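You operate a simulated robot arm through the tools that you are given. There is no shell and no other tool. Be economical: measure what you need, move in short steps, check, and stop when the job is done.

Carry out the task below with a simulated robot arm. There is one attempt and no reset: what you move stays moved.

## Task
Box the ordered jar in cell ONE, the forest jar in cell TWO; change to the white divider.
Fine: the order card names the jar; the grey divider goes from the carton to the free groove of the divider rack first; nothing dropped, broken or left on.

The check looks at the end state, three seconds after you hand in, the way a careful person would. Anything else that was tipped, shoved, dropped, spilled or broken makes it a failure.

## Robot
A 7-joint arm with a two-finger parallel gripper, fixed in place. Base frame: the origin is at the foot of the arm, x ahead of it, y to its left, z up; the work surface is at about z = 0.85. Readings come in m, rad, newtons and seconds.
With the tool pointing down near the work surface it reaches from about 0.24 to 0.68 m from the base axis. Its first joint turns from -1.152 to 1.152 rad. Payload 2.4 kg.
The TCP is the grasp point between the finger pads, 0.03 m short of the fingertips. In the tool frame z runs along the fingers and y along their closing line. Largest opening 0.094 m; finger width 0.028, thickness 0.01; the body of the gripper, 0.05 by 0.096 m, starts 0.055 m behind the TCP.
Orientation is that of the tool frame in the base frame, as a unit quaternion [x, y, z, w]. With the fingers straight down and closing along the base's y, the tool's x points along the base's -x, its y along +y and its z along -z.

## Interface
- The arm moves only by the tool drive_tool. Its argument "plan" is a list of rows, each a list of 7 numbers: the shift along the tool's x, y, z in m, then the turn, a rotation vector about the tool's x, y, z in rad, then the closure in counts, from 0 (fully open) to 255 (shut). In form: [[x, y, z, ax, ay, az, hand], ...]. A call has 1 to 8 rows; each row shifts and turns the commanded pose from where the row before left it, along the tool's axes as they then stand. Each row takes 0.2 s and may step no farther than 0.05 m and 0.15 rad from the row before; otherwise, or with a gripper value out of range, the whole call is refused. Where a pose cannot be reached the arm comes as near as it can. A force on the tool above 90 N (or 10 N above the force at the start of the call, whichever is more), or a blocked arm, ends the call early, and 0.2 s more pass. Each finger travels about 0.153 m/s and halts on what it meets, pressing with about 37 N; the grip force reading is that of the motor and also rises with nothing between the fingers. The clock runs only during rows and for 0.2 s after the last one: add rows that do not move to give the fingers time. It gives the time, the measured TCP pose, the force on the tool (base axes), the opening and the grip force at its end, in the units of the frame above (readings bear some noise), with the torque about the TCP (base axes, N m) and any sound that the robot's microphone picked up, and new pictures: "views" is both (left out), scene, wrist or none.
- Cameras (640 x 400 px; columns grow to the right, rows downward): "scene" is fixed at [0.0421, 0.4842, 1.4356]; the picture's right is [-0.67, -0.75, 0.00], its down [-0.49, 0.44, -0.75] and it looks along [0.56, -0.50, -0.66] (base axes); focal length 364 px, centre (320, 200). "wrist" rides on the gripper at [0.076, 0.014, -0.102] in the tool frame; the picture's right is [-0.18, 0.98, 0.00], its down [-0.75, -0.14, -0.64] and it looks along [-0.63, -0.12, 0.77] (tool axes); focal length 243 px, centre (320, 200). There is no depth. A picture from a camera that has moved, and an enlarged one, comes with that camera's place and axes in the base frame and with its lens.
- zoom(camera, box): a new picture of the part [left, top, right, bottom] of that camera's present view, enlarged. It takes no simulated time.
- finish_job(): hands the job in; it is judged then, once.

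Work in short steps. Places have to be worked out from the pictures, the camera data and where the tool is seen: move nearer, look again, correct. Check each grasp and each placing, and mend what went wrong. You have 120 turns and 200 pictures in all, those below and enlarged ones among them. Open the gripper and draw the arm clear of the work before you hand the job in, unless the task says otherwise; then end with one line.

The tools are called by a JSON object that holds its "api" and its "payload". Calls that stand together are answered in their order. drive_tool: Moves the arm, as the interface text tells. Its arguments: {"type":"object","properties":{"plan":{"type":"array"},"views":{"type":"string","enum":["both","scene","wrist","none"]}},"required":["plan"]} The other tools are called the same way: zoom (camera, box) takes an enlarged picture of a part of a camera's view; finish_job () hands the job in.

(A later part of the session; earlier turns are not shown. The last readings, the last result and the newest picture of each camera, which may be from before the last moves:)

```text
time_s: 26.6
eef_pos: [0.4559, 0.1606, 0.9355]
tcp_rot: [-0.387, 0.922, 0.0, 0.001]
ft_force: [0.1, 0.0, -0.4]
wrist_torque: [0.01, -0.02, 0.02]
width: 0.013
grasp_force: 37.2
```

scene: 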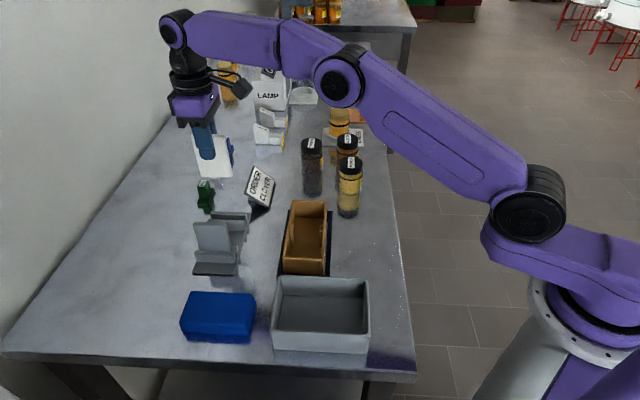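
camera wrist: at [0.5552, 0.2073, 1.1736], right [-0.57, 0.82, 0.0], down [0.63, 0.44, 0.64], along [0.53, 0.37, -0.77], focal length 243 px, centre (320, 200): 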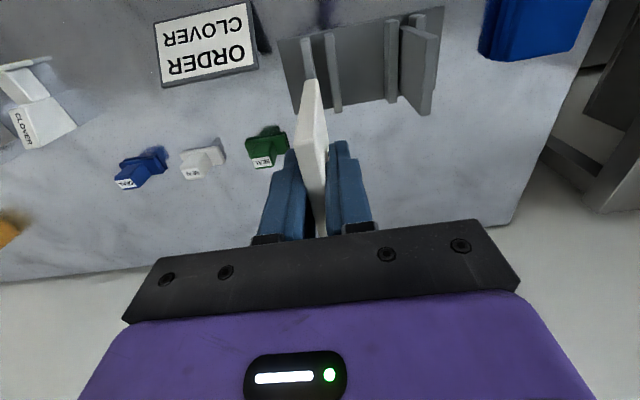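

{"api": "drive_tool", "payload": {"plan": [[0, 0, 0.0015, 0, 0, 0, 255], [0, 0, 0.001, 0, 0, 0, 255], [0, 0, 0, 0, 0, 0, 255]], "views": "none"}}

```text
time_s: 27.4
eef_pos: [0.4568, 0.1597, 0.9336]
tcp_rot: [-0.387, 0.922, 0.001, 0.003]
ft_force: [-3.0, -2.2, 37.0]
wrist_torque: [0.04, 0.13, 0.0]
width: 0.0135
grasp_force: 36.7
```

Floor contact. I'll relax slightly, open and rise.

{"api": "drive_tool", "payload": {"plan": [[0, 0, -0.002, 0, 0, 0, 255], [0, 0, 0, 0, 0, 0, 150], [0, 0, 0, 0, 0, 0, 150], [0, 0, -0.03, 0, 0, 0, 150], [0, 0, -0.04, 0, 0, 0, 150], [0, 0, -0.04, 0, 0, 0, 150], [0, 0, 0, 0, 0, 0, 150]]}}

{"api": "zoom", "payload": {"camera": "wrist", "box": [200, 30, 420, 190]}}

{"api": "zoom", "payload": {"camera": "scene", "box": [180, 170, 340, 290]}}

```text
time_s: 29.0
eef_pos: [0.456, 0.1599, 1.0458]
tcp_rot: [-0.387, 0.922, 0.0, 0.0]
ft_force: [-0.4, -0.4, 0.4]
wrist_torque: [-0.02, 0.04, 0.02]
width: 0.0387
grasp_force: 0.1
camera wrist: at [0.3923, 0.1136, 1.1484], right [-0.57, 0.82, 0.0], down [0.63, 0.44, 0.64], along [0.53, 0.37, -0.77], focal length 243 px, centre (320, 200)
```

scene: 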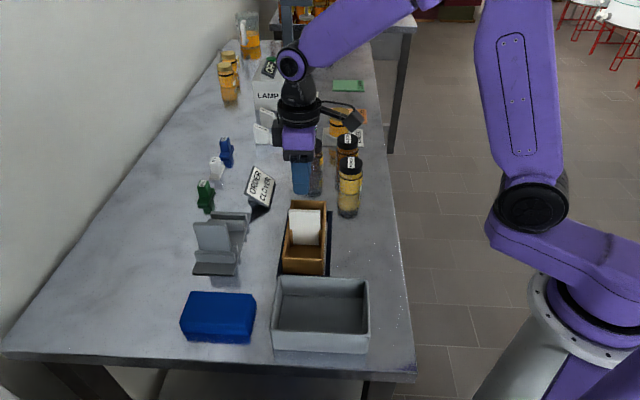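
wrist: 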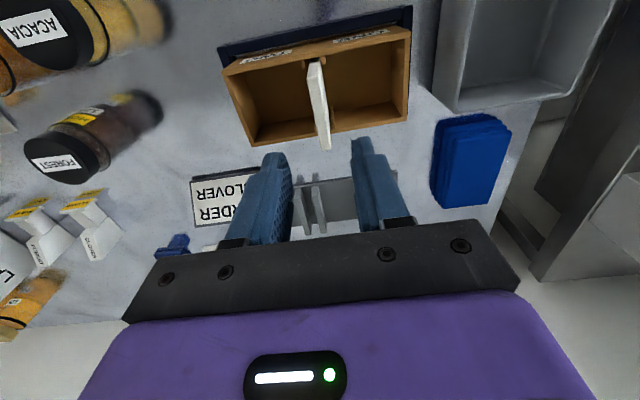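

```text
2.50 times, centred on (310, 110) of wrist
camera zoom: at [0.3923, 0.1136, 1.1484], right [-0.57, 0.82, 0.0], down [0.63, 0.44, 0.64], along [0.53, 0.37, -0.77], focal length 606 px, centre (345, 425)
```

zoom: 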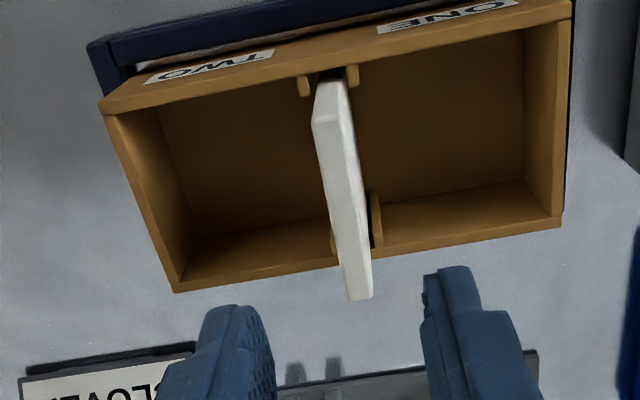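

```text
3.33 times, centred on (260, 230) of scene
camera zoom: at [0.0421, 0.4842, 1.4356], right [-0.67, -0.75, 0.0], down [-0.49, 0.44, -0.75], along [0.56, -0.5, -0.66], focal length 1212 px, centre (520, 100)
```

zoom: 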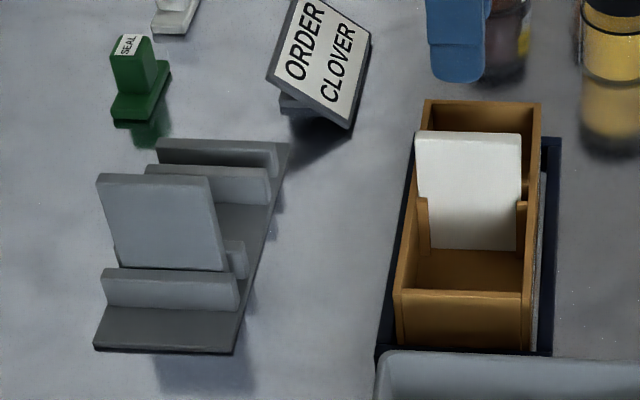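

Both dividers are properly seated. Next come the jars. I'll rotate the tool so the fingers close across the carton (along 45°) and raise it for a look at the jars.

{"api": "drive_tool", "payload": {"plan": [[0, 0, -0.03, 0, 0, 0.15, 0], [0, 0, -0.02, 0, 0, 0.15, 0], [0, 0, 0, 0, 0, 0.15, 0], [0, 0, 0, 0, 0, 0.15, 0], [0, 0, 0, 0, 0, 0.15, 0], [0, 0, 0, 0, 0, 0.15, 0], [0, 0, 0, 0, 0, 0.15, 0], [0, 0, 0, 0, 0, 0.15, 0]], "views": "none"}}

{"api": "drive_tool", "payload": {"plan": [[0, 0, 0, 0, 0, 0.15, 0], [0, 0, 0, 0, 0, 0.15, 0], [0, 0, 0, 0, 0, 0.08, 0], [-0.03, 0, -0.02, 0, 0, 0, 0], [0, 0, 0, 0, 0, 0, 0]]}}

```text
time_s: 30.8
eef_pos: [0.4561, 0.1583, 1.095]
tcp_rot: [0.203, 0.979, 0.0, 0.0]
ft_force: [-1.4, -0.1, 0.2]
wrist_torque: [-0.01, -0.01, -0.02]
width: 0.094
grasp_force: 0.1
```

```text
time_s: 32.0
eef_pos: [0.4763, 0.1364, 1.112]
tcp_rot: [0.382, 0.924, 0.001, -0.001]
ft_force: [0.5, 0.2, -0.3]
wrist_torque: [-0.01, 0.04, 0.0]
width: 0.094
grasp_force: 0.1
camera wrist: at [0.4332, 0.2011, 1.216], right [0.83, 0.56, 0.0], down [0.43, -0.63, 0.64], along [0.36, -0.53, -0.77], focal length 243 px, centre (320, 200)
```

scene: 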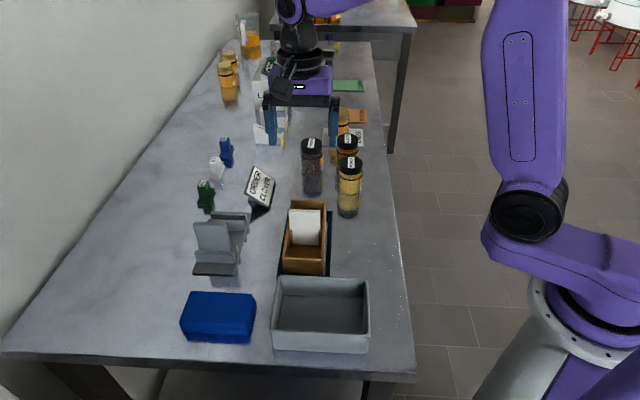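
wrist: 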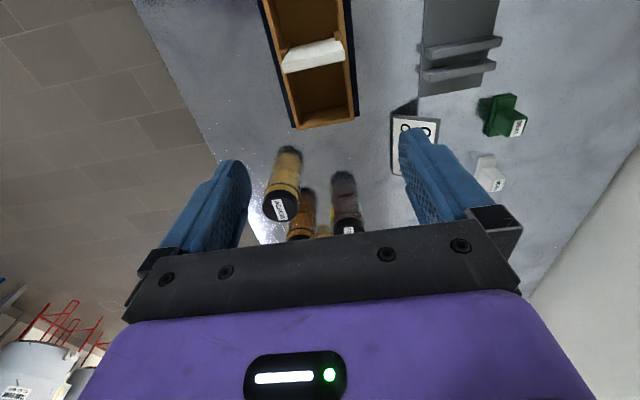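

{"api": "zoom", "payload": {"camera": "wrist", "box": [240, 120, 400, 245]}}

{"api": "zoom", "payload": {"camera": "scene", "box": [280, 100, 380, 230]}}

```text
3.20 times, centred on (320, 182) of wrist
camera zoom: at [0.4332, 0.2011, 1.216], right [0.83, 0.56, 0.0], down [0.43, -0.63, 0.64], along [0.36, -0.53, -0.77], focal length 776 px, centre (320, 256)
```

zoom: 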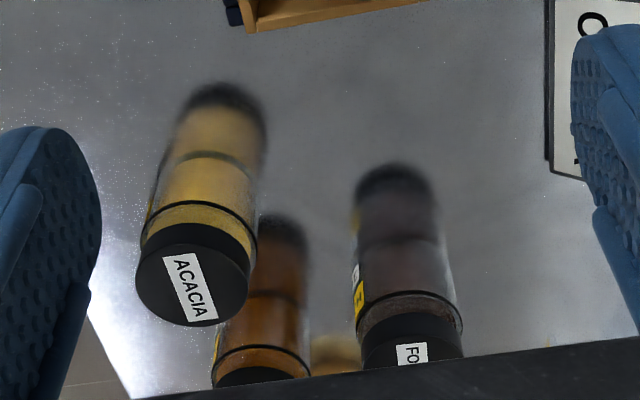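

```text
3.08 times, centred on (330, 165) of scene
camera zoom: at [0.0421, 0.4842, 1.4356], right [-0.67, -0.75, 0.0], down [-0.49, 0.44, -0.75], along [0.56, -0.5, -0.66], focal length 1119 px, centre (289, 308)
```

zoom: 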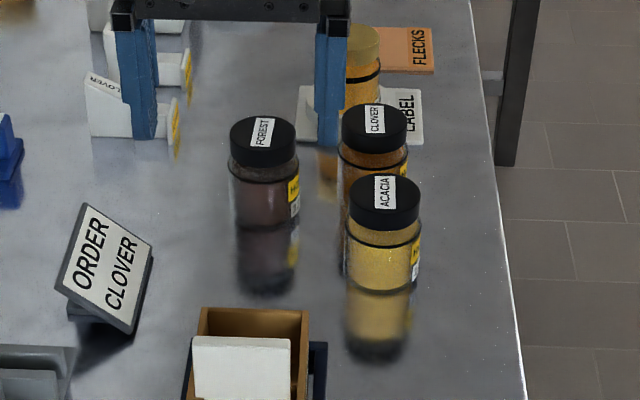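

Lid tops are at z ≈ 0.92 and about 57 mm in diameter. My estimates are FOREST (0.654, -0.033), CLOVER (0.605, -0.117), ACACIA (0.527, -0.051). I'll move above FOREST and check.

{"api": "drive_tool", "payload": {"plan": [[-0.049, 0.001, 0, 0, 0, 0, 0], [-0.049, 0.001, 0, 0, 0, 0, 0], [-0.049, 0.002, 0, 0, 0, 0, 0], [-0.049, 0.002, 0, 0, 0, 0, 0], [-0.049, 0, 0, 0, 0, 0, 0], [0, 0, 0.04, 0, 0, 0, 0], [0, 0, 0.03, 0, 0, 0, 0], [0, 0, 0, 0, 0, 0, 0]]}}

{"api": "zoom", "payload": {"camera": "wrist", "box": [200, 40, 440, 240]}}

```text
time_s: 33.8
eef_pos: [0.656, -0.0302, 1.0455]
tcp_rot: [0.382, 0.924, 0.0, -0.001]
ft_force: [0.2, -0.9, -0.6]
wrist_torque: [0.01, 0.01, -0.02]
width: 0.0941
grasp_force: 0.1
camera wrist: at [0.6126, 0.0325, 1.1491], right [0.82, 0.57, 0.0], down [0.43, -0.63, 0.64], along [0.36, -0.53, -0.77], focal length 243 px, centre (320, 200)
```

scene: 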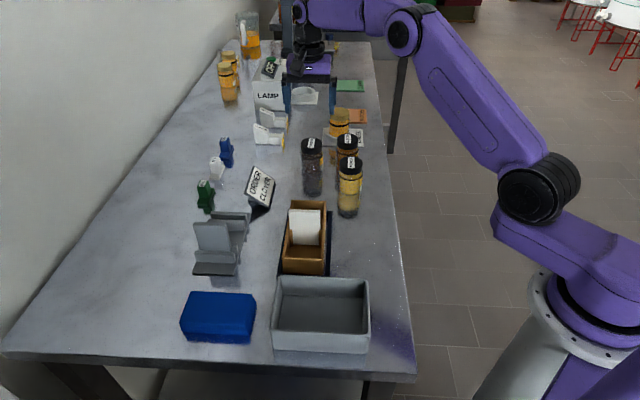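
wrist: 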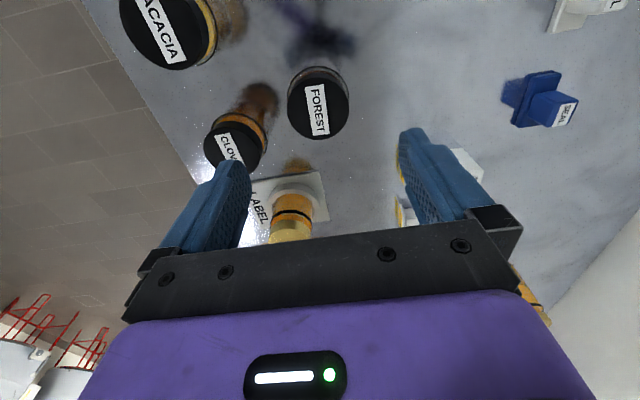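

```text
2.00 times, centred on (320, 140) of wrist
camera zoom: at [0.6126, 0.0325, 1.1491], right [0.82, 0.57, 0.0], down [0.43, -0.63, 0.64], along [0.36, -0.53, -0.77], focal length 485 px, centre (320, 320)
```

zoom: 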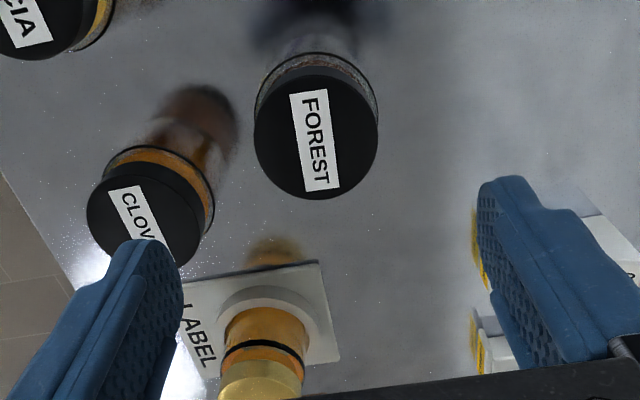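

FOREST is within 3 mm of centre. I'll descend so the fingertips overlap the lid by about 22 mm, which keeps them above the carton rim later, and close.

{"api": "drive_tool", "payload": {"plan": [[-0.001, -0.003, 0.03, 0, 0, 0, 0], [0, 0, 0.045, 0, 0, 0, 0], [0, 0, 0.0425, 0, 0, 0, 0], [0, 0, 0, 0, 0, 0, 0], [0, 0, 0, 0, 0, 0, 255], [0, 0, 0, 0, 0, 0, 255], [0, 0, 0, 0, 0, 0, 255]]}}

```text
time_s: 35.4
eef_pos: [0.6546, -0.0332, 0.9278]
tcp_rot: [0.383, 0.924, 0.0, -0.001]
ft_force: [0.3, -0.2, 0.9]
wrist_torque: [-0.01, -0.08, -0.01]
width: 0.0591
grasp_force: 37.0
camera wrist: at [0.6121, 0.0312, 1.0315], right [0.82, 0.57, 0.0], down [0.43, -0.63, 0.64], along [0.36, -0.53, -0.77], focal length 243 px, centre (320, 200)
```

scene: 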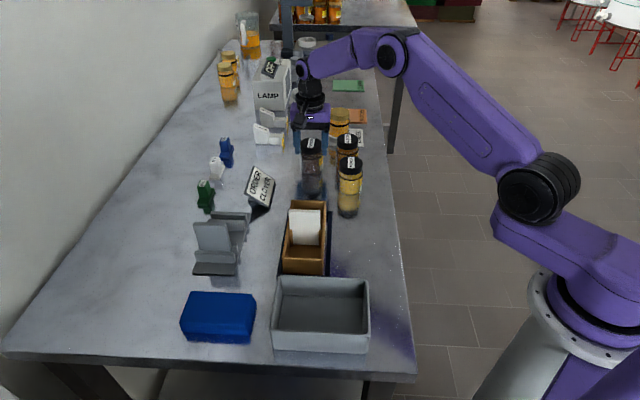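
wrist: 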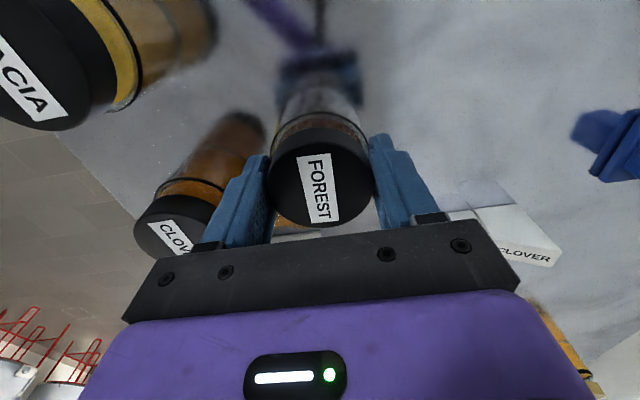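

Lid gripped at 59 mm. Lifting gently.

{"api": "drive_tool", "payload": {"plan": [[0, 0, -0.01, 0, 0, 0, 255], [0, 0, -0.02, 0, 0, 0, 255], [0, 0, -0.04, 0, 0, 0, 255], [0, 0, -0.04, 0, 0, 0, 255], [0, 0, -0.04, 0, 0, 0, 255], [0, 0, 0, 0, 0, 0, 255]]}}

{"api": "zoom", "payload": {"camera": "scene", "box": [270, 60, 380, 200]}}

```text
time_s: 36.8
eef_pos: [0.653, -0.0366, 1.0765]
tcp_rot: [0.383, 0.924, 0.0, 0.0]
ft_force: [0.4, 1.5, -2.6]
wrist_torque: [-0.01, 0.0, 0.01]
width: 0.0588
grasp_force: 37.1
camera wrist: at [0.6093, 0.0271, 1.1795], right [0.82, 0.57, 0.0], down [0.43, -0.63, 0.64], along [0.36, -0.53, -0.77], focal length 243 px, centre (320, 200)
```

scene: 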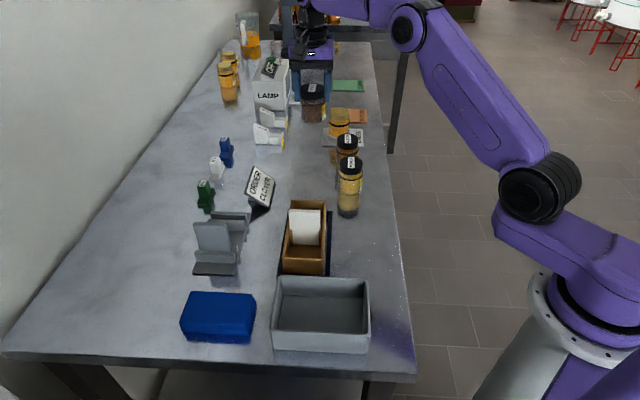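
wrist: 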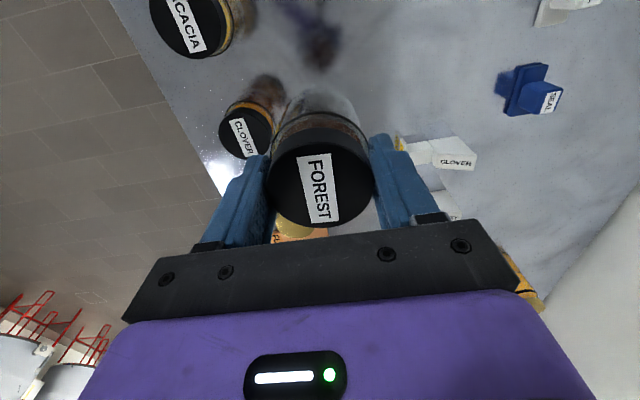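

```text
2.86 times, centred on (325, 130) of scene
camera zoom: at [0.0422, 0.4842, 1.4356], right [-0.67, -0.75, 0.0], down [-0.49, 0.44, -0.75], along [0.56, -0.5, -0.66], focal length 1039 px, centre (306, 400)
```

zoom: 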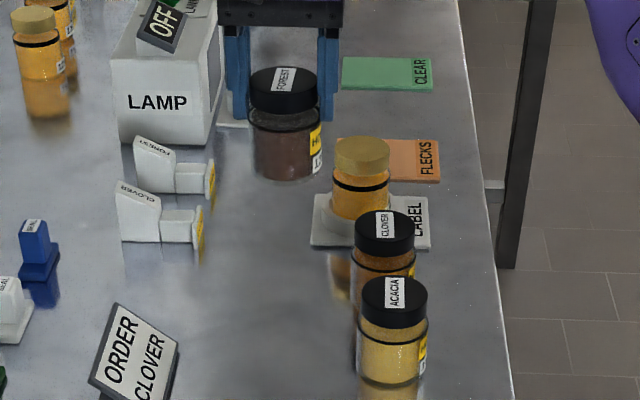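

FOREST hangs upright. I'll carry it along the table to above cell TWO, about (0.485, 0.129), staying high.

{"api": "drive_tool", "payload": {"plan": [[0.047, 0, 0, 0, 0, 0, 255], [0.047, 0, 0, 0, 0, 0, 255], [0.047, 0, 0, 0, 0, 0, 255], [0.047, -0.001, 0, 0, 0, 0, 255], [0.047, 0, 0, 0, 0, 0, 255], [0, 0, 0.03, 0, 0, 0, 255], [0, 0, 0, 0, 0, 0, 255], [0, 0, 0, 0, 0, 0, 255]]}}

{"api": "zoom", "payload": {"camera": "wrist", "box": [220, 0, 420, 240]}}

{"api": "zoom", "payload": {"camera": "scene", "box": [260, 120, 350, 280]}}

```text
time_s: 38.6
eef_pos: [0.4862, 0.1284, 1.0477]
tcp_rot: [0.383, 0.924, 0.0, 0.0]
ft_force: [0.7, 0.1, -2.3]
wrist_torque: [-0.05, 0.0, 0.01]
width: 0.059
grasp_force: 37.0
camera wrist: at [0.4421, 0.192, 1.1507], right [0.82, 0.57, 0.0], down [0.43, -0.63, 0.64], along [0.36, -0.53, -0.77], focal length 243 px, centre (320, 200)
```

scene: 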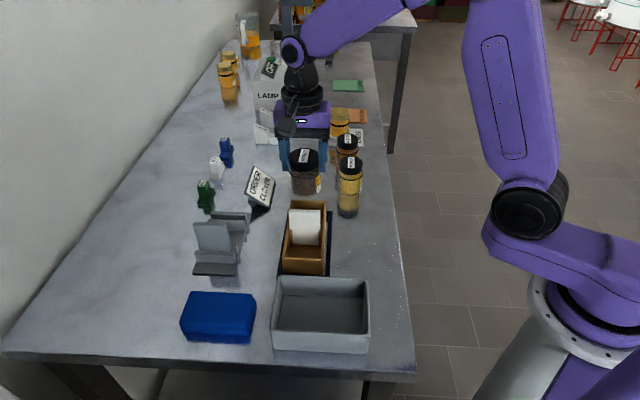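
wrist: 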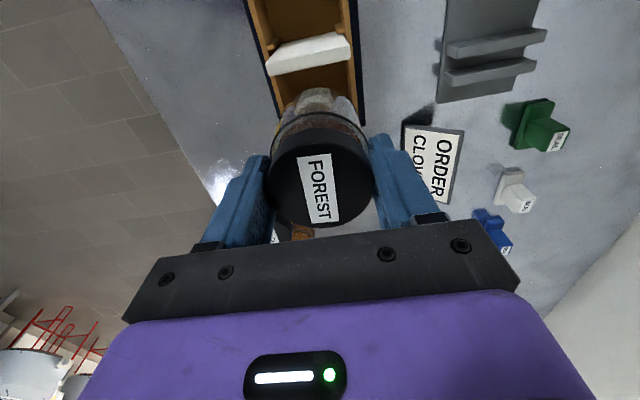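

```text
1.67 times, centred on (320, 120) of wrist
camera zoom: at [0.4421, 0.192, 1.1507], right [0.82, 0.57, 0.0], down [0.43, -0.63, 0.64], along [0.36, -0.53, -0.77], focal length 404 px, centre (320, 333)
```

zoom: 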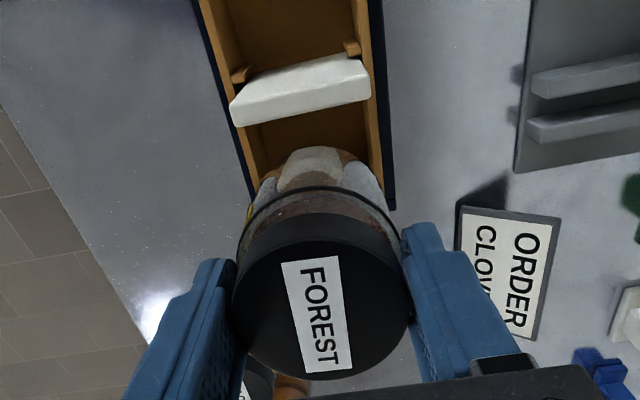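

```text
2.50 times, centred on (305, 200) of scene
camera zoom: at [0.0421, 0.4842, 1.4356], right [-0.67, -0.75, 0.0], down [-0.49, 0.44, -0.75], along [0.56, -0.5, -0.66], focal length 909 px, centre (358, 200)
```

zoom: 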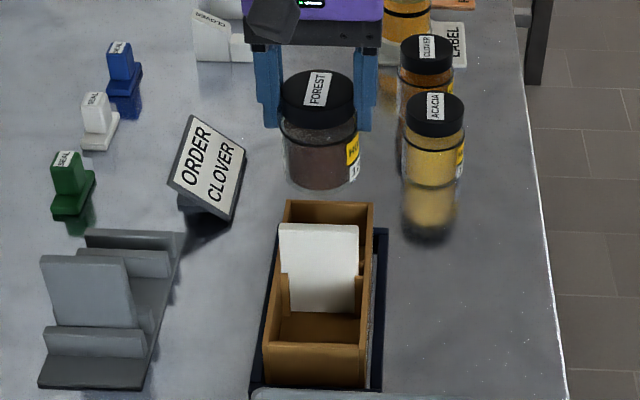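

The cell centre lies about 4 mm to tool -y. The e1 position looks right, with about 6 mm between jar and divider. I'll shift and lower until the jar bottom is just above the rim, then check.

{"api": "drive_tool", "payload": {"plan": [[0, -0.004, 0, 0, 0, 0, 255], [0, 0, 0.03, 0, 0, 0, 255], [0, 0, 0.025, 0, 0, 0, 255], [0, 0, 0, 0, 0, 0, 255], [0, 0, 0, 0, 0, 0, 255]], "views": "none"}}

{"api": "zoom", "payload": {"camera": "wrist", "box": [220, 0, 420, 240]}}

{"api": "zoom", "payload": {"camera": "scene", "box": [260, 150, 350, 280]}}

```text
time_s: 39.8
eef_pos: [0.4832, 0.1274, 0.9921]
tcp_rot: [0.383, 0.924, 0.001, 0.0]
ft_force: [-0.5, -0.7, -1.5]
wrist_torque: [-0.04, 0.0, 0.03]
width: 0.0589
grasp_force: 37.3
```

```text
1.67 times, centred on (320, 120) of wrist
camera zoom: at [0.4404, 0.1914, 1.095], right [0.82, 0.57, 0.0], down [0.43, -0.63, 0.64], along [0.36, -0.53, -0.77], focal length 404 px, centre (320, 333)
```

zoom: 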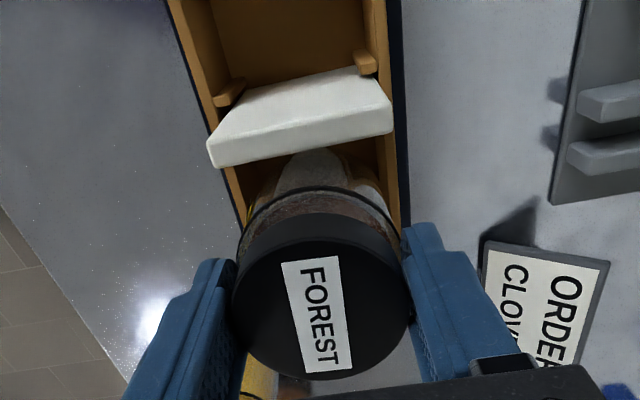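

```text
3.08 times, centred on (305, 215) of scene
camera zoom: at [0.0421, 0.4842, 1.4356], right [-0.67, -0.75, 0.0], down [-0.49, 0.44, -0.75], along [0.56, -0.5, -0.66], focal length 1119 px, centre (366, 154)
```

zoom: 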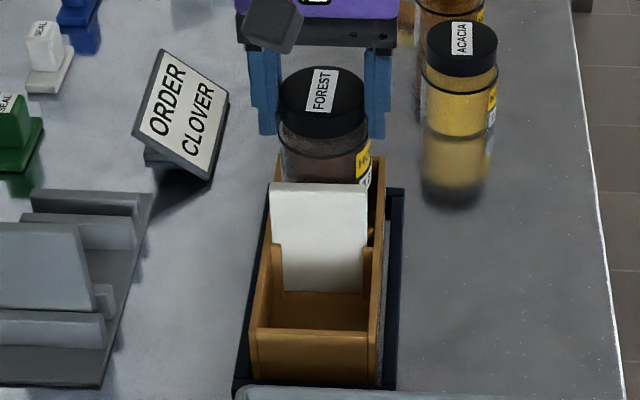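

The jar is over TWO with roughly 5 mm of slack on each side. I'll trim slightly and lower to TCP ≈ 0.943, then check fingertip and rim clearance.

{"api": "drive_tool", "payload": {"plan": [[-0.002, -0.0012, 0.01, 0, 0, 0, 255], [0, 0, 0.015, 0, 0, 0, 255], [0, 0, 0.015, 0, 0, 0, 255], [0, 0, 0.009, 0, 0, 0, 255], [0, 0, 0, 0, 0, 0, 255]], "views": "none"}}

{"api": "zoom", "payload": {"camera": "scene", "box": [260, 160, 350, 250]}}

{"api": "zoom", "payload": {"camera": "wrist", "box": [220, 0, 420, 240]}}

```text
time_s: 41.0
eef_pos: [0.4852, 0.1242, 0.9424]
tcp_rot: [0.383, 0.924, 0.0, 0.0]
ft_force: [-0.8, -0.8, -2.4]
wrist_torque: [0.01, -0.01, -0.02]
width: 0.0589
grasp_force: 37.4
```

```text
4.44 times, centred on (305, 205) of scene
camera zoom: at [0.0421, 0.4842, 1.4356], right [-0.67, -0.75, 0.0], down [-0.49, 0.44, -0.75], along [0.56, -0.5, -0.66], focal length 1616 px, centre (387, 178)
```

zoom: 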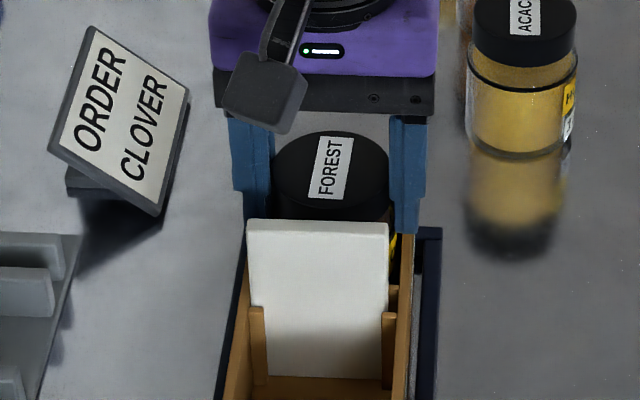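

```text
1.67 times, centred on (320, 120) of wrist
camera zoom: at [0.4403, 0.1883, 1.0461], right [0.82, 0.57, 0.0], down [0.43, -0.63, 0.64], along [0.36, -0.53, -0.77], focal length 404 px, centre (320, 333)
```

zoom: 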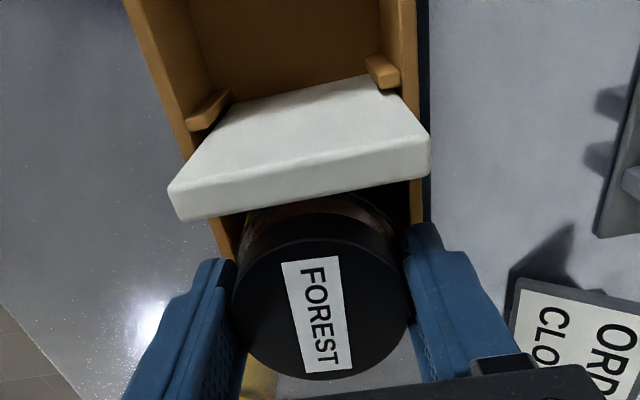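

Clean so far. I'll lower in 2 mm steps, watching the force.

{"api": "drive_tool", "payload": {"plan": [[0, 0, 0.002, 0, 0, 0, 255], [0, 0, 0.002, 0, 0, 0, 255], [0, 0, 0.0015, 0, 0, 0, 255], [0, 0, 0, 0, 0, 0, 255]], "views": "none"}}

```text
time_s: 42.0
eef_pos: [0.4858, 0.1251, 0.9382]
tcp_rot: [0.383, 0.924, 0.0, -0.001]
ft_force: [0.0, 0.2, -3.0]
wrist_torque: [0.04, -0.02, 0.01]
width: 0.0589
grasp_force: 37.3
```

{"api": "drive_tool", "payload": {"plan": [[0, 0, 0.0015, 0, 0, 0, 255], [0, 0, 0.0015, 0, 0, 0, 255], [0, 0, 0, 0, 0, 0, 255]], "views": "none"}}

{"api": "zoom", "payload": {"camera": "scene", "box": [280, 180, 340, 240]}}

```text
time_s: 42.8
eef_pos: [0.4866, 0.1257, 0.9352]
tcp_rot: [0.382, 0.924, 0.001, 0.0]
ft_force: [-1.2, -0.1, 1.0]
wrist_torque: [-0.03, 0.03, 0.03]
width: 0.0588
grasp_force: 37.1
```

```text
6.67 times, centred on (310, 210) of scene
camera zoom: at [0.0421, 0.4842, 1.4356], right [-0.67, -0.75, 0.0], down [-0.49, 0.44, -0.75], along [0.56, -0.5, -0.66], focal length 2424 px, centre (387, 133)
```

zoom: 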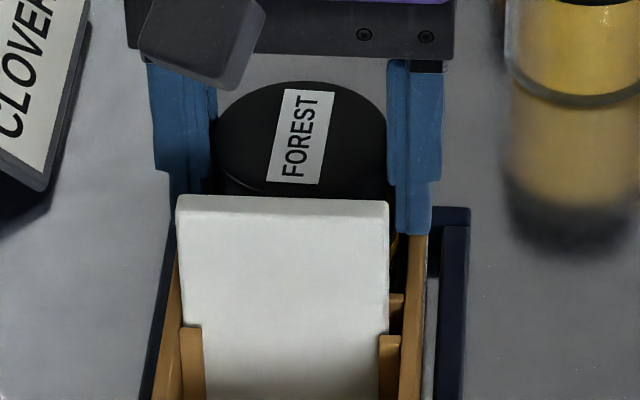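

{"api": "drive_tool", "payload": {"plan": [[0, 0, 0.001, 0, 0, 0, 255], [0, 0, 0, 0, 0, 0, 255]], "views": "none"}}

```text
time_s: 43.4
eef_pos: [0.485, 0.1249, 0.9354]
tcp_rot: [0.383, 0.924, 0.0, 0.001]
ft_force: [-7.8, -6.1, 26.5]
wrist_torque: [-0.35, 0.44, 0.05]
width: 0.0588
grasp_force: 36.9
```

Floor contact under the jar (+26 N, near-centred torque). I'll relax 1 mm, open and rise.

{"api": "drive_tool", "payload": {"plan": [[0, 0, -0.001, 0, 0, 0, 255], [0, 0, 0, 0, 0, 0, 60], [0, 0, 0, 0, 0, 0, 60], [0, 0, -0.02, 0, 0, 0, 60], [0, 0, -0.04, 0, 0, 0, 60], [0, 0, -0.045, 0, 0, 0, 60], [0, 0, -0.03, 0, 0, 0, 60], [0, 0, 0, 0, 0, 0, 60]]}}

{"api": "zoom", "payload": {"camera": "scene", "box": [260, 150, 350, 280]}}

{"api": "zoom", "payload": {"camera": "wrist", "box": [220, 0, 420, 240]}}

```text
time_s: 45.2
eef_pos: [0.4882, 0.1235, 1.0704]
tcp_rot: [0.382, 0.924, 0.0, 0.0]
ft_force: [0.2, 0.2, 0.6]
wrist_torque: [0.01, -0.01, 0.0]
width: 0.0717
grasp_force: 0.1
camera wrist: at [0.4445, 0.1871, 1.1722], right [0.82, 0.57, 0.0], down [0.43, -0.63, 0.64], along [0.36, -0.53, -0.77], focal length 243 px, centre (320, 200)
```

scene: 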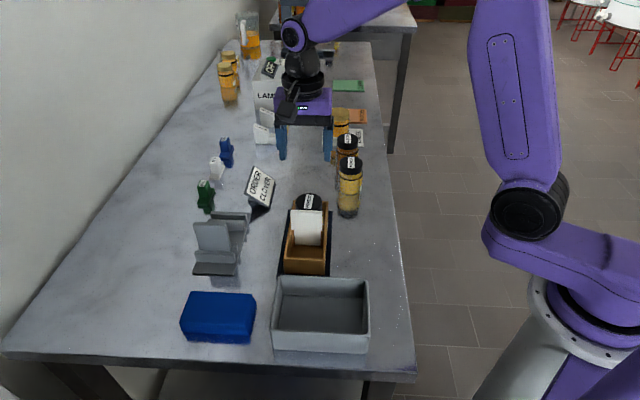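
wrist: 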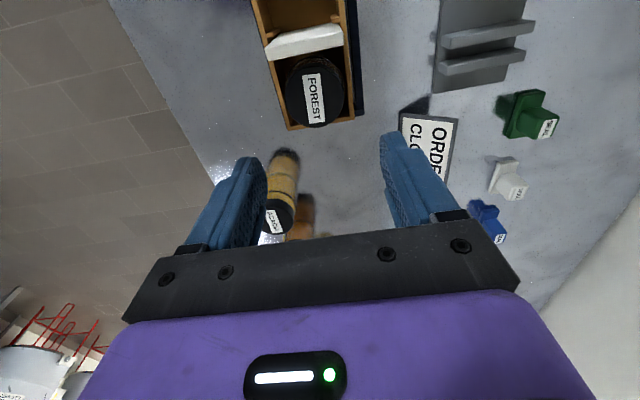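

```text
3.08 times, centred on (305, 215) of scene
camera zoom: at [0.0421, 0.4842, 1.4356], right [-0.67, -0.75, 0.0], down [-0.49, 0.44, -0.75], along [0.56, -0.5, -0.66], focal length 1119 px, centre (366, 154)
```

zoom: 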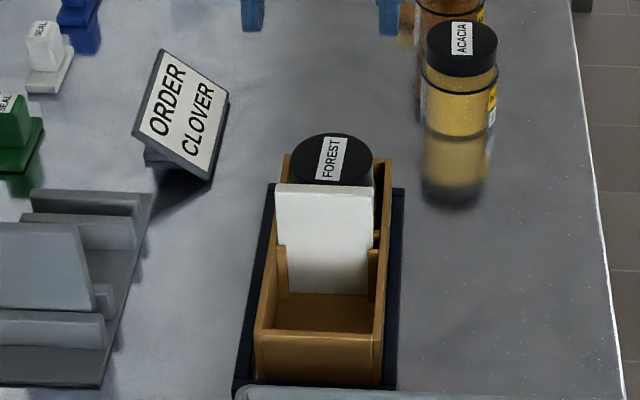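

```text
1.67 times, centred on (320, 120) of wrist
camera zoom: at [0.4445, 0.1871, 1.1722], right [0.82, 0.57, 0.0], down [0.43, -0.63, 0.64], along [0.36, -0.53, -0.77], focal length 404 px, centre (320, 333)
```

zoom: 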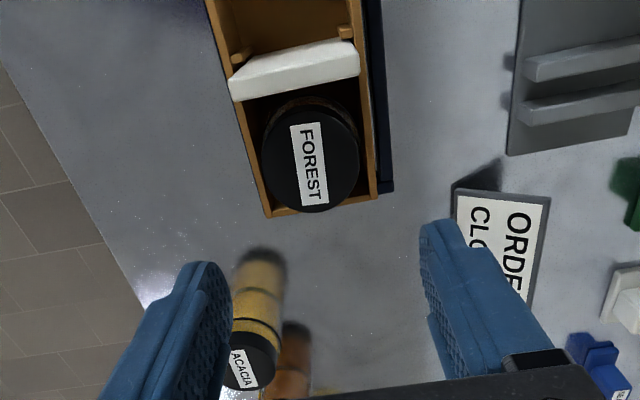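

FOREST is upright in TWO; the carton settled about 3 mm within its tray. Next I'll move above CLOVER at about (0.605, -0.117).

{"api": "drive_tool", "payload": {"plan": [[-0.042, -0.0146, 0, 0, 0, 0, 0], [-0.042, -0.0146, 0, 0, 0, 0, 0], [-0.042, -0.0146, 0, 0, 0, 0, 0], [-0.042, -0.0146, 0, 0, 0, 0, 0], [-0.042, -0.0147, 0, 0, 0, 0, 0], [-0.0424, -0.0147, 0, 0, 0, 0, 0], [0, 0, 0.03, 0, 0, 0, 0], [0, 0, 0, 0, 0, 0, 0]]}}

{"api": "zoom", "payload": {"camera": "wrist", "box": [200, 40, 440, 240]}}

```text
time_s: 47.0
eef_pos: [0.6014, -0.1155, 1.0393]
tcp_rot: [0.382, 0.924, 0.0, 0.001]
ft_force: [0.3, -0.6, 0.5]
wrist_torque: [-0.03, 0.01, 0.0]
width: 0.0939
grasp_force: 0.1
camera wrist: at [0.5581, -0.0522, 1.1421], right [0.82, 0.57, 0.0], down [0.43, -0.63, 0.64], along [0.36, -0.53, -0.77], focal length 243 px, centre (320, 200)
```

scene: 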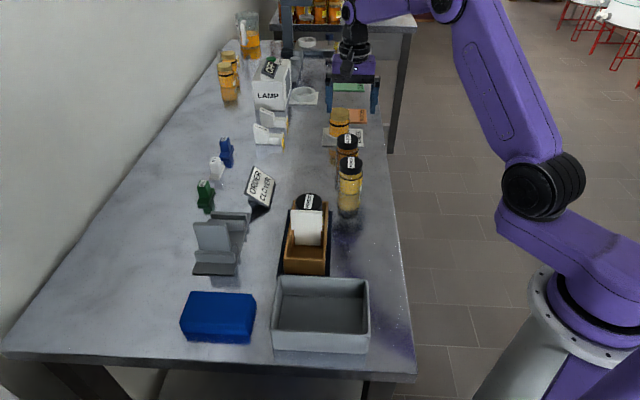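
wrist: 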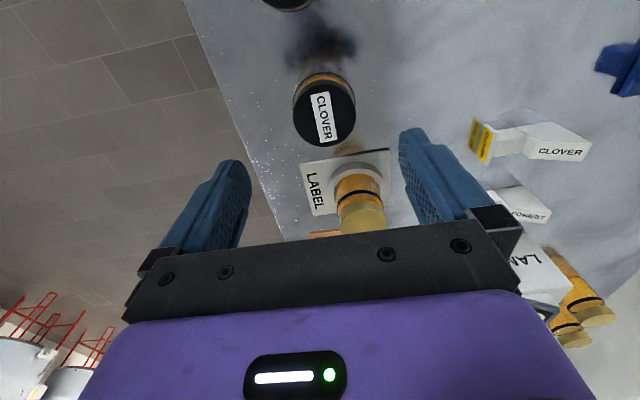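

```text
2.00 times, centred on (320, 140) of wrist
camera zoom: at [0.5581, -0.0522, 1.1421], right [0.82, 0.57, 0.0], down [0.43, -0.63, 0.64], along [0.36, -0.53, -0.77], focal length 485 px, centre (320, 320)
```

zoom: 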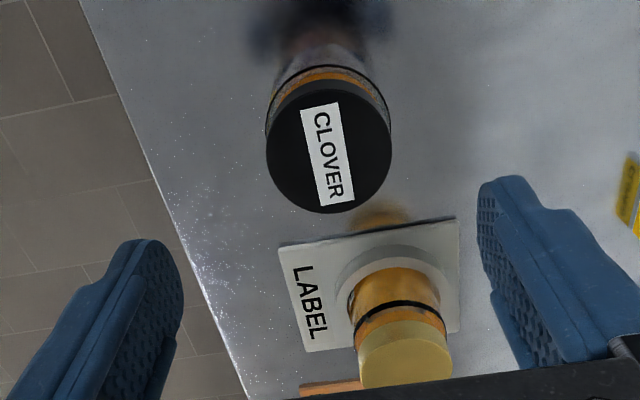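

CLOVER is 7 mm further out. I'll correct, descend and grip as before.

{"api": "drive_tool", "payload": {"plan": [[-0.0067, 0.0018, 0.03, 0, 0, 0, 0], [0, 0, 0.045, 0, 0, 0, 0], [0, 0, 0.036, 0, 0, 0, 0], [0, 0, 0, 0, 0, 0, 0], [0, 0, 0, 0, 0, 0, 255], [0, 0, 0, 0, 0, 0, 255], [0, 0, 0, 0, 0, 0, 255]]}}

```text
time_s: 48.6
eef_pos: [0.6066, -0.1186, 0.9309]
tcp_rot: [0.382, 0.924, -0.001, 0.001]
ft_force: [0.1, -0.3, -0.9]
wrist_torque: [-0.03, 0.01, 0.03]
width: 0.0589
grasp_force: 36.7
camera wrist: at [0.5624, -0.0552, 1.0339], right [0.82, 0.57, 0.0], down [0.43, -0.63, 0.64], along [0.36, -0.53, -0.77], focal length 243 px, centre (320, 200)
```

scene: 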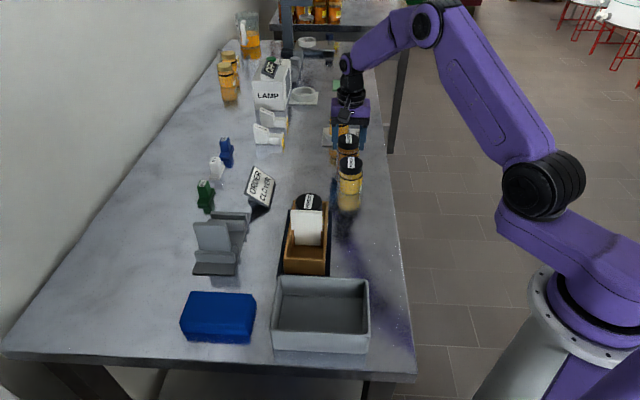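
wrist: 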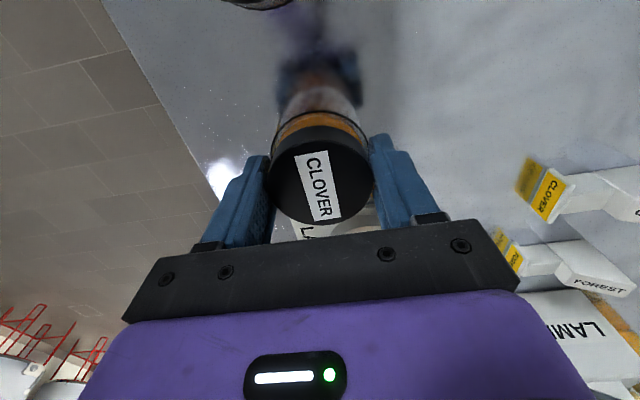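

Gripped CLOVER. Lifting.

{"api": "drive_tool", "payload": {"plan": [[0, 0, -0.01, 0, 0, 0, 255], [0, 0, -0.02, 0, 0, 0, 255], [0, 0, -0.04, 0, 0, 0, 255], [0, 0, -0.04, 0, 0, 0, 255], [0, 0, -0.04, 0, 0, 0, 255], [0, 0, 0, 0, 0, 0, 255]], "views": "wrist"}}

{"api": "zoom", "payload": {"camera": "scene", "box": [290, 50, 410, 230]}}

```text
time_s: 50.0
eef_pos: [0.6085, -0.1178, 1.0789]
tcp_rot: [0.383, 0.924, 0.0, 0.0]
ft_force: [-0.5, 0.5, -2.9]
wrist_torque: [0.0, 0.0, 0.05]
width: 0.0591
grasp_force: 37.3
camera wrist: at [0.5649, -0.0543, 1.1827], right [0.82, 0.57, 0.0], down [0.43, -0.63, 0.64], along [0.36, -0.53, -0.77], focal length 243 px, centre (320, 200)
```

wrist: 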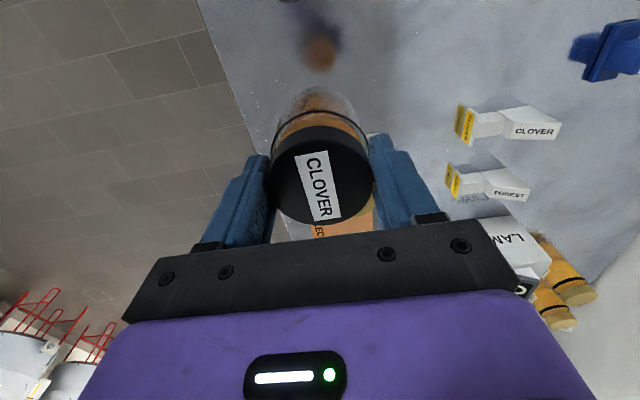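

```text
2.22 times, centred on (350, 140) of scene
camera zoom: at [0.0421, 0.4842, 1.4356], right [-0.67, -0.75, 0.0], down [-0.49, 0.44, -0.75], along [0.56, -0.5, -0.66], focal length 808 px, centre (253, 333)
```

zoom: 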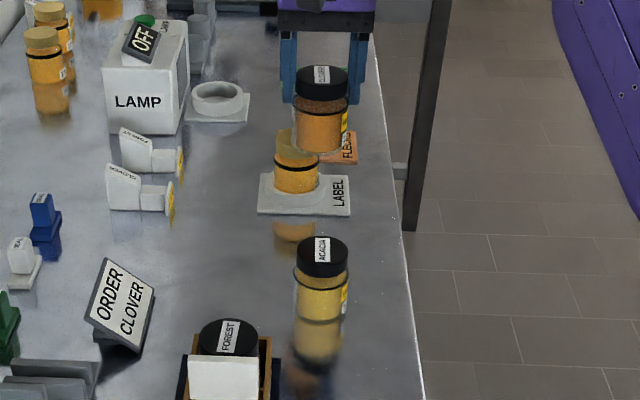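

Carrying CLOVER high over to cell ONE at about (0.423, 0.186).

{"api": "drive_tool", "payload": {"plan": [[0.0431, 0.0107, 0, 0, 0, 0, 255], [0.0431, 0.0107, 0, 0, 0, 0, 255], [0.0431, 0.0107, 0, 0, 0, 0, 255], [0.0431, 0.0107, 0, 0, 0, 0, 255], [0.0431, 0.0107, 0, 0, 0, 0, 255], [0.0431, 0.0107, 0, 0, 0, 0, 255], [0.0431, 0.0107, 0, 0, 0, 0, 255], [0.0431, 0.0107, 0, 0, 0, 0, 255]], "views": "none"}}

{"api": "drive_tool", "payload": {"plan": [[0, 0, 0.02, 0, 0, 0, 255], [0, 0, 0, 0, 0, 0, 255], [0, 0, 0, 0, 0, 0, 255]]}}

{"api": "zoom", "payload": {"camera": "wrist", "box": [220, 0, 420, 240]}}

{"api": "zoom", "payload": {"camera": "scene", "box": [260, 130, 370, 290]}}

```text
time_s: 51.8
eef_pos: [0.4245, 0.1896, 1.0797]
tcp_rot: [0.383, 0.924, -0.001, -0.001]
ft_force: [0.2, -1.1, -3.4]
wrist_torque: [0.01, -0.02, 0.0]
width: 0.059
grasp_force: 37.3
```

```text
time_s: 52.6
eef_pos: [0.4259, 0.1887, 1.0585]
tcp_rot: [0.382, 0.924, -0.001, 0.0]
ft_force: [0.8, 0.3, -1.7]
wrist_torque: [0.0, 0.01, 0.01]
width: 0.0589
grasp_force: 36.9
camera wrist: at [0.3816, 0.2516, 1.1629], right [0.82, 0.57, 0.0], down [0.43, -0.63, 0.64], along [0.36, -0.53, -0.77], focal length 243 px, centre (320, 200)
```

scene: 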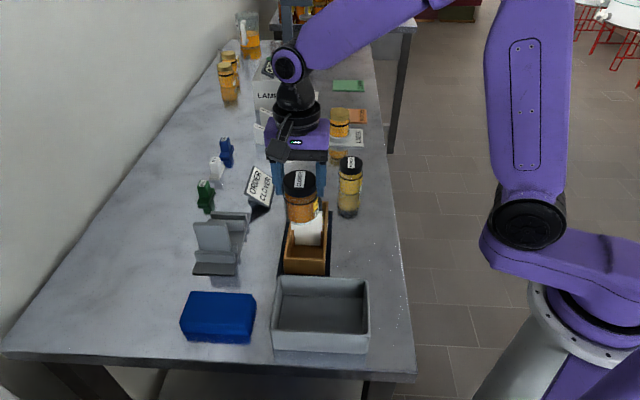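
wrist: 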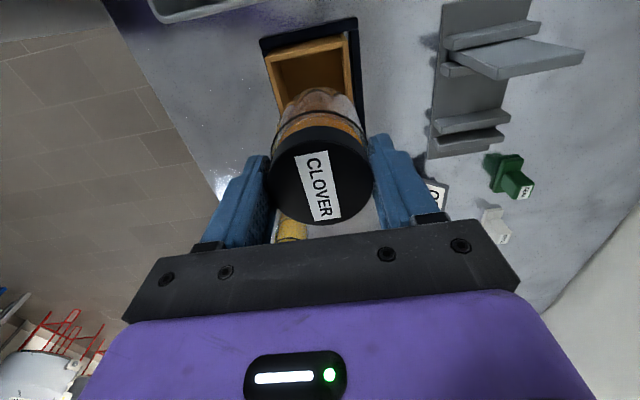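

```text
1.67 times, centred on (320, 120) of wrist
camera zoom: at [0.3816, 0.2516, 1.1629], right [0.82, 0.57, 0.0], down [0.43, -0.63, 0.64], along [0.36, -0.53, -0.77], focal length 404 px, centre (320, 333)
```

zoom: 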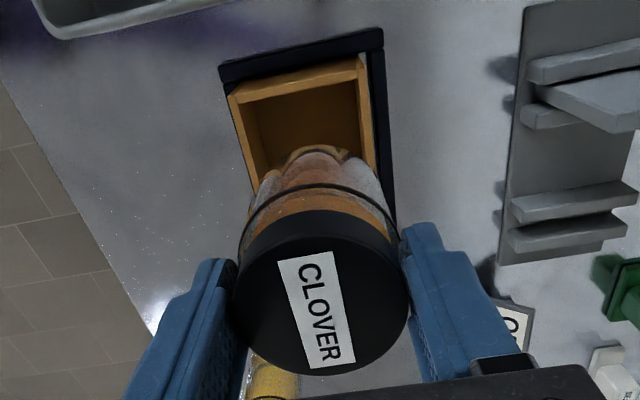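

```text
2.50 times, centred on (315, 210) of scene
camera zoom: at [0.0421, 0.4842, 1.4356], right [-0.67, -0.75, 0.0], down [-0.49, 0.44, -0.75], along [0.56, -0.5, -0.66], focal length 909 px, centre (332, 175)
```

zoom: 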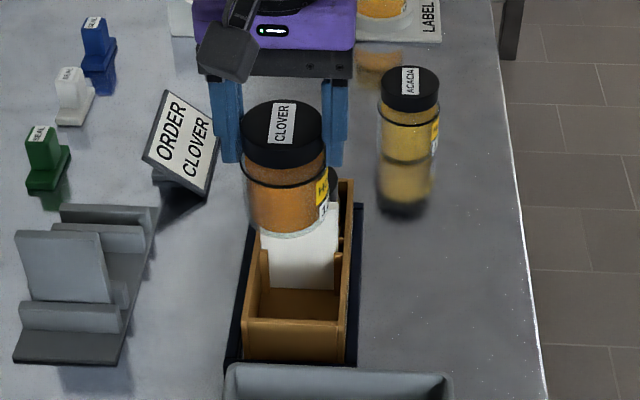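

The cell ONE centre is about 6 mm to tool -y and 1.5 mm to +x. I'll correct and lower to just above the rim.

{"api": "drive_tool", "payload": {"plan": [[0.0015, -0.006, 0, 0, 0, 0, 255], [0, 0, 0.03, 0, 0, 0, 255], [0, 0, 0.03, 0, 0, 0, 255], [0, 0, 0, 0, 0, 0, 255], [0, 0, 0, 0, 0, 0, 255]], "views": "none"}}

{"api": "zoom", "payload": {"camera": "wrist", "box": [220, 0, 420, 240]}}

{"api": "zoom", "payload": {"camera": "scene", "box": [260, 160, 350, 290]}}

```text
time_s: 53.8
eef_pos: [0.4197, 0.1842, 0.997]
tcp_rot: [0.382, 0.924, 0.001, 0.0]
ft_force: [-0.7, 0.0, -2.5]
wrist_torque: [0.02, -0.04, 0.0]
width: 0.059
grasp_force: 37.6
```

```text
1.67 times, centred on (320, 120) of wrist
camera zoom: at [0.377, 0.247, 1.0999], right [0.82, 0.57, 0.0], down [0.43, -0.63, 0.64], along [0.36, -0.53, -0.77], focal length 404 px, centre (320, 333)
```

zoom: 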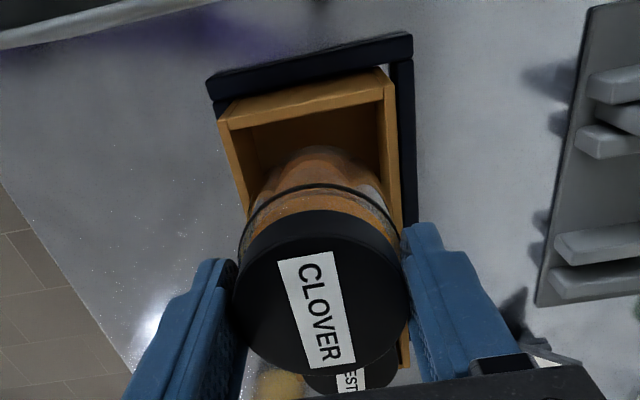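

```text
3.08 times, centred on (305, 225) of scene
camera zoom: at [0.0421, 0.4842, 1.4356], right [-0.67, -0.75, 0.0], down [-0.49, 0.44, -0.75], along [0.56, -0.5, -0.66], focal length 1119 px, centre (366, 123)
```

zoom: 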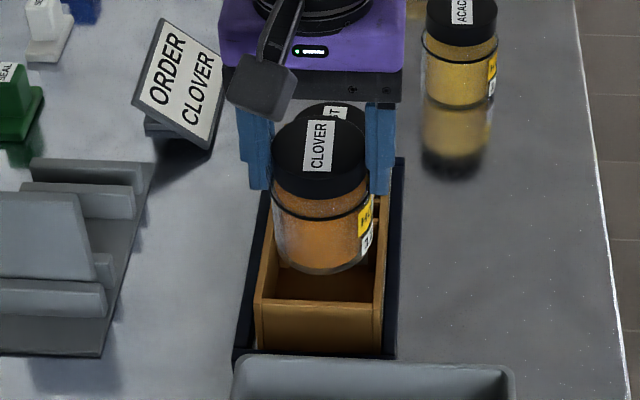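

CLOVER is centred (y within 1 mm, x trim -1 mm). Lowering into cell ONE.

{"api": "drive_tool", "payload": {"plan": [[-0.001, 0, 0.01, 0, 0, 0, 255], [0, 0, 0.015, 0, 0, 0, 255], [0, 0, 0.015, 0, 0, 0, 255], [0, 0, 0.01, 0, 0, 0, 255], [0, 0, 0, 0, 0, 0, 255]], "views": "none"}}

{"api": "zoom", "payload": {"camera": "scene", "box": [260, 160, 350, 290]}}

{"api": "zoom", "payload": {"camera": "wrist", "box": [220, 0, 420, 240]}}

```text
time_s: 55.0
eef_pos: [0.4204, 0.1809, 0.9486]
tcp_rot: [0.383, 0.924, 0.0, 0.0]
ft_force: [-0.4, -0.1, -3.3]
wrist_torque: [0.04, -0.01, 0.05]
width: 0.0589
grasp_force: 36.5
```

```text
3.08 times, centred on (305, 225) of scene
camera zoom: at [0.0421, 0.4842, 1.4356], right [-0.67, -0.75, 0.0], down [-0.49, 0.44, -0.75], along [0.56, -0.5, -0.66], focal length 1119 px, centre (366, 123)
```

zoom: 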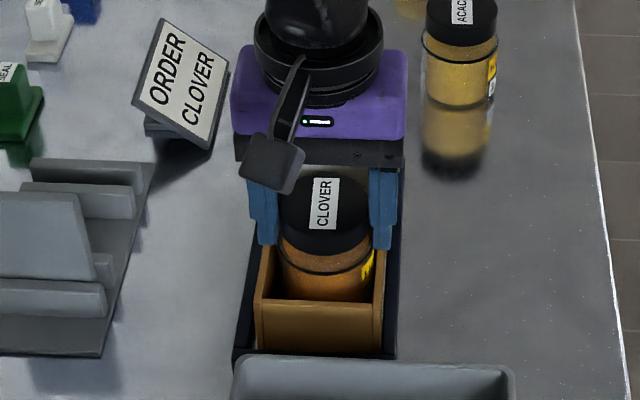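

```text
1.67 times, centred on (320, 120) of wrist
camera zoom: at [0.3766, 0.2447, 1.0512], right [0.82, 0.57, 0.0], down [0.43, -0.63, 0.64], along [0.36, -0.53, -0.77], focal length 404 px, centre (320, 333)
```

zoom: 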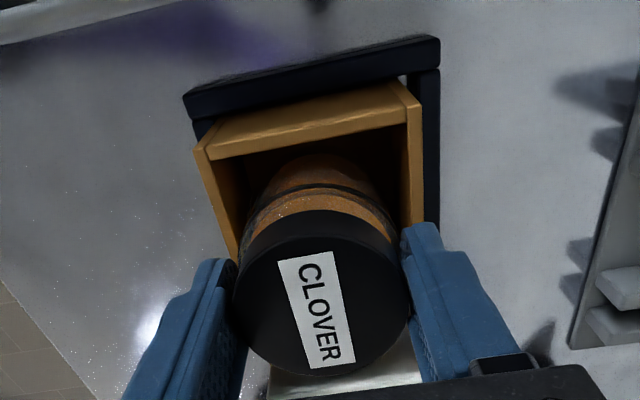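

{"api": "drive_tool", "payload": {"plan": [[0, 0, 0.004, 0, 0, 0, 255], [0, 0, 0.003, 0, 0, 0, 255], [0, 0, 0, 0, 0, 0, 255]], "views": "none"}}

{"api": "drive_tool", "payload": {"plan": [[0, 0, 0.0012, 0, 0, 0, 255], [0, 0, 0, 0, 0, 0, 255]], "views": "none"}}

```text
time_s: 55.8
eef_pos: [0.4203, 0.1805, 0.942]
tcp_rot: [0.382, 0.924, 0.001, 0.001]
ft_force: [0.1, 0.0, -2.4]
wrist_torque: [0.02, 0.0, -0.01]
width: 0.0592
grasp_force: 36.9
```

```text
time_s: 56.4
eef_pos: [0.4202, 0.1824, 0.9404]
tcp_rot: [0.383, 0.924, 0.0, 0.0]
ft_force: [0.1, -0.9, -2.3]
wrist_torque: [-0.03, -0.03, 0.02]
width: 0.0589
grasp_force: 37.0
```

{"api": "drive_tool", "payload": {"plan": [[0, 0, 0.0012, 0, 0, 0, 255], [0, 0, 0, 0, 0, 0, 255]], "views": "none"}}

{"api": "drive_tool", "payload": {"plan": [[0, 0, 0.001, 0, 0, 0, 255], [0, 0, 0, 0, 0, 0, 255]], "views": "none"}}

```text
time_s: 57.0
eef_pos: [0.4182, 0.1821, 0.9388]
tcp_rot: [0.383, 0.924, 0.0, 0.001]
ft_force: [-0.1, 0.0, -2.1]
wrist_torque: [0.03, 0.01, -0.02]
width: 0.0589
grasp_force: 37.0
```

```text
time_s: 57.6
eef_pos: [0.4205, 0.1831, 0.938]
tcp_rot: [0.382, 0.924, 0.0, 0.001]
ft_force: [0.7, 0.0, -2.8]
wrist_torque: [-0.01, -0.02, 0.01]
width: 0.0588
grasp_force: 37.1
```

{"api": "drive_tool", "payload": {"plan": [[0, 0, 0.001, 0, 0, 0, 255], [0, 0, 0, 0, 0, 0, 255]], "views": "none"}}

{"api": "drive_tool", "payload": {"plan": [[0, 0, 0.001, 0, 0, 0, 255], [0, 0, 0, 0, 0, 0, 255]], "views": "none"}}

```text
time_s: 58.2
eef_pos: [0.4209, 0.182, 0.9387]
tcp_rot: [0.383, 0.924, -0.001, 0.0]
ft_force: [0.0, 0.3, -2.4]
wrist_torque: [0.03, -0.03, 0.0]
width: 0.0592
grasp_force: 37.3
```

```text
time_s: 58.8
eef_pos: [0.4201, 0.1825, 0.9371]
tcp_rot: [0.382, 0.924, 0.0, 0.0]
ft_force: [-0.1, -0.4, -2.2]
wrist_torque: [0.03, 0.0, -0.01]
width: 0.0587
grasp_force: 36.8
```

{"api": "drive_tool", "payload": {"plan": [[0, 0, 0.001, 0, 0, 0, 255], [0, 0, 0, 0, 0, 0, 255]], "views": "none"}}

{"api": "drive_tool", "payload": {"plan": [[0, 0, 0.001, 0, 0, 0, 255], [0, 0, 0, 0, 0, 0, 255]], "views": "none"}}

```text
time_s: 59.4
eef_pos: [0.4189, 0.182, 0.9359]
tcp_rot: [0.383, 0.924, 0.001, 0.0]
ft_force: [-0.6, 0.9, 2.2]
wrist_torque: [-0.06, 0.03, 0.02]
width: 0.0587
grasp_force: 37.2
```

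```text
time_s: 60.0
eef_pos: [0.4214, 0.1825, 0.9352]
tcp_rot: [0.383, 0.924, 0.0, 0.0]
ft_force: [-3.5, 0.4, 24.0]
wrist_torque: [0.02, 0.27, 0.03]
width: 0.0588
grasp_force: 37.5
```

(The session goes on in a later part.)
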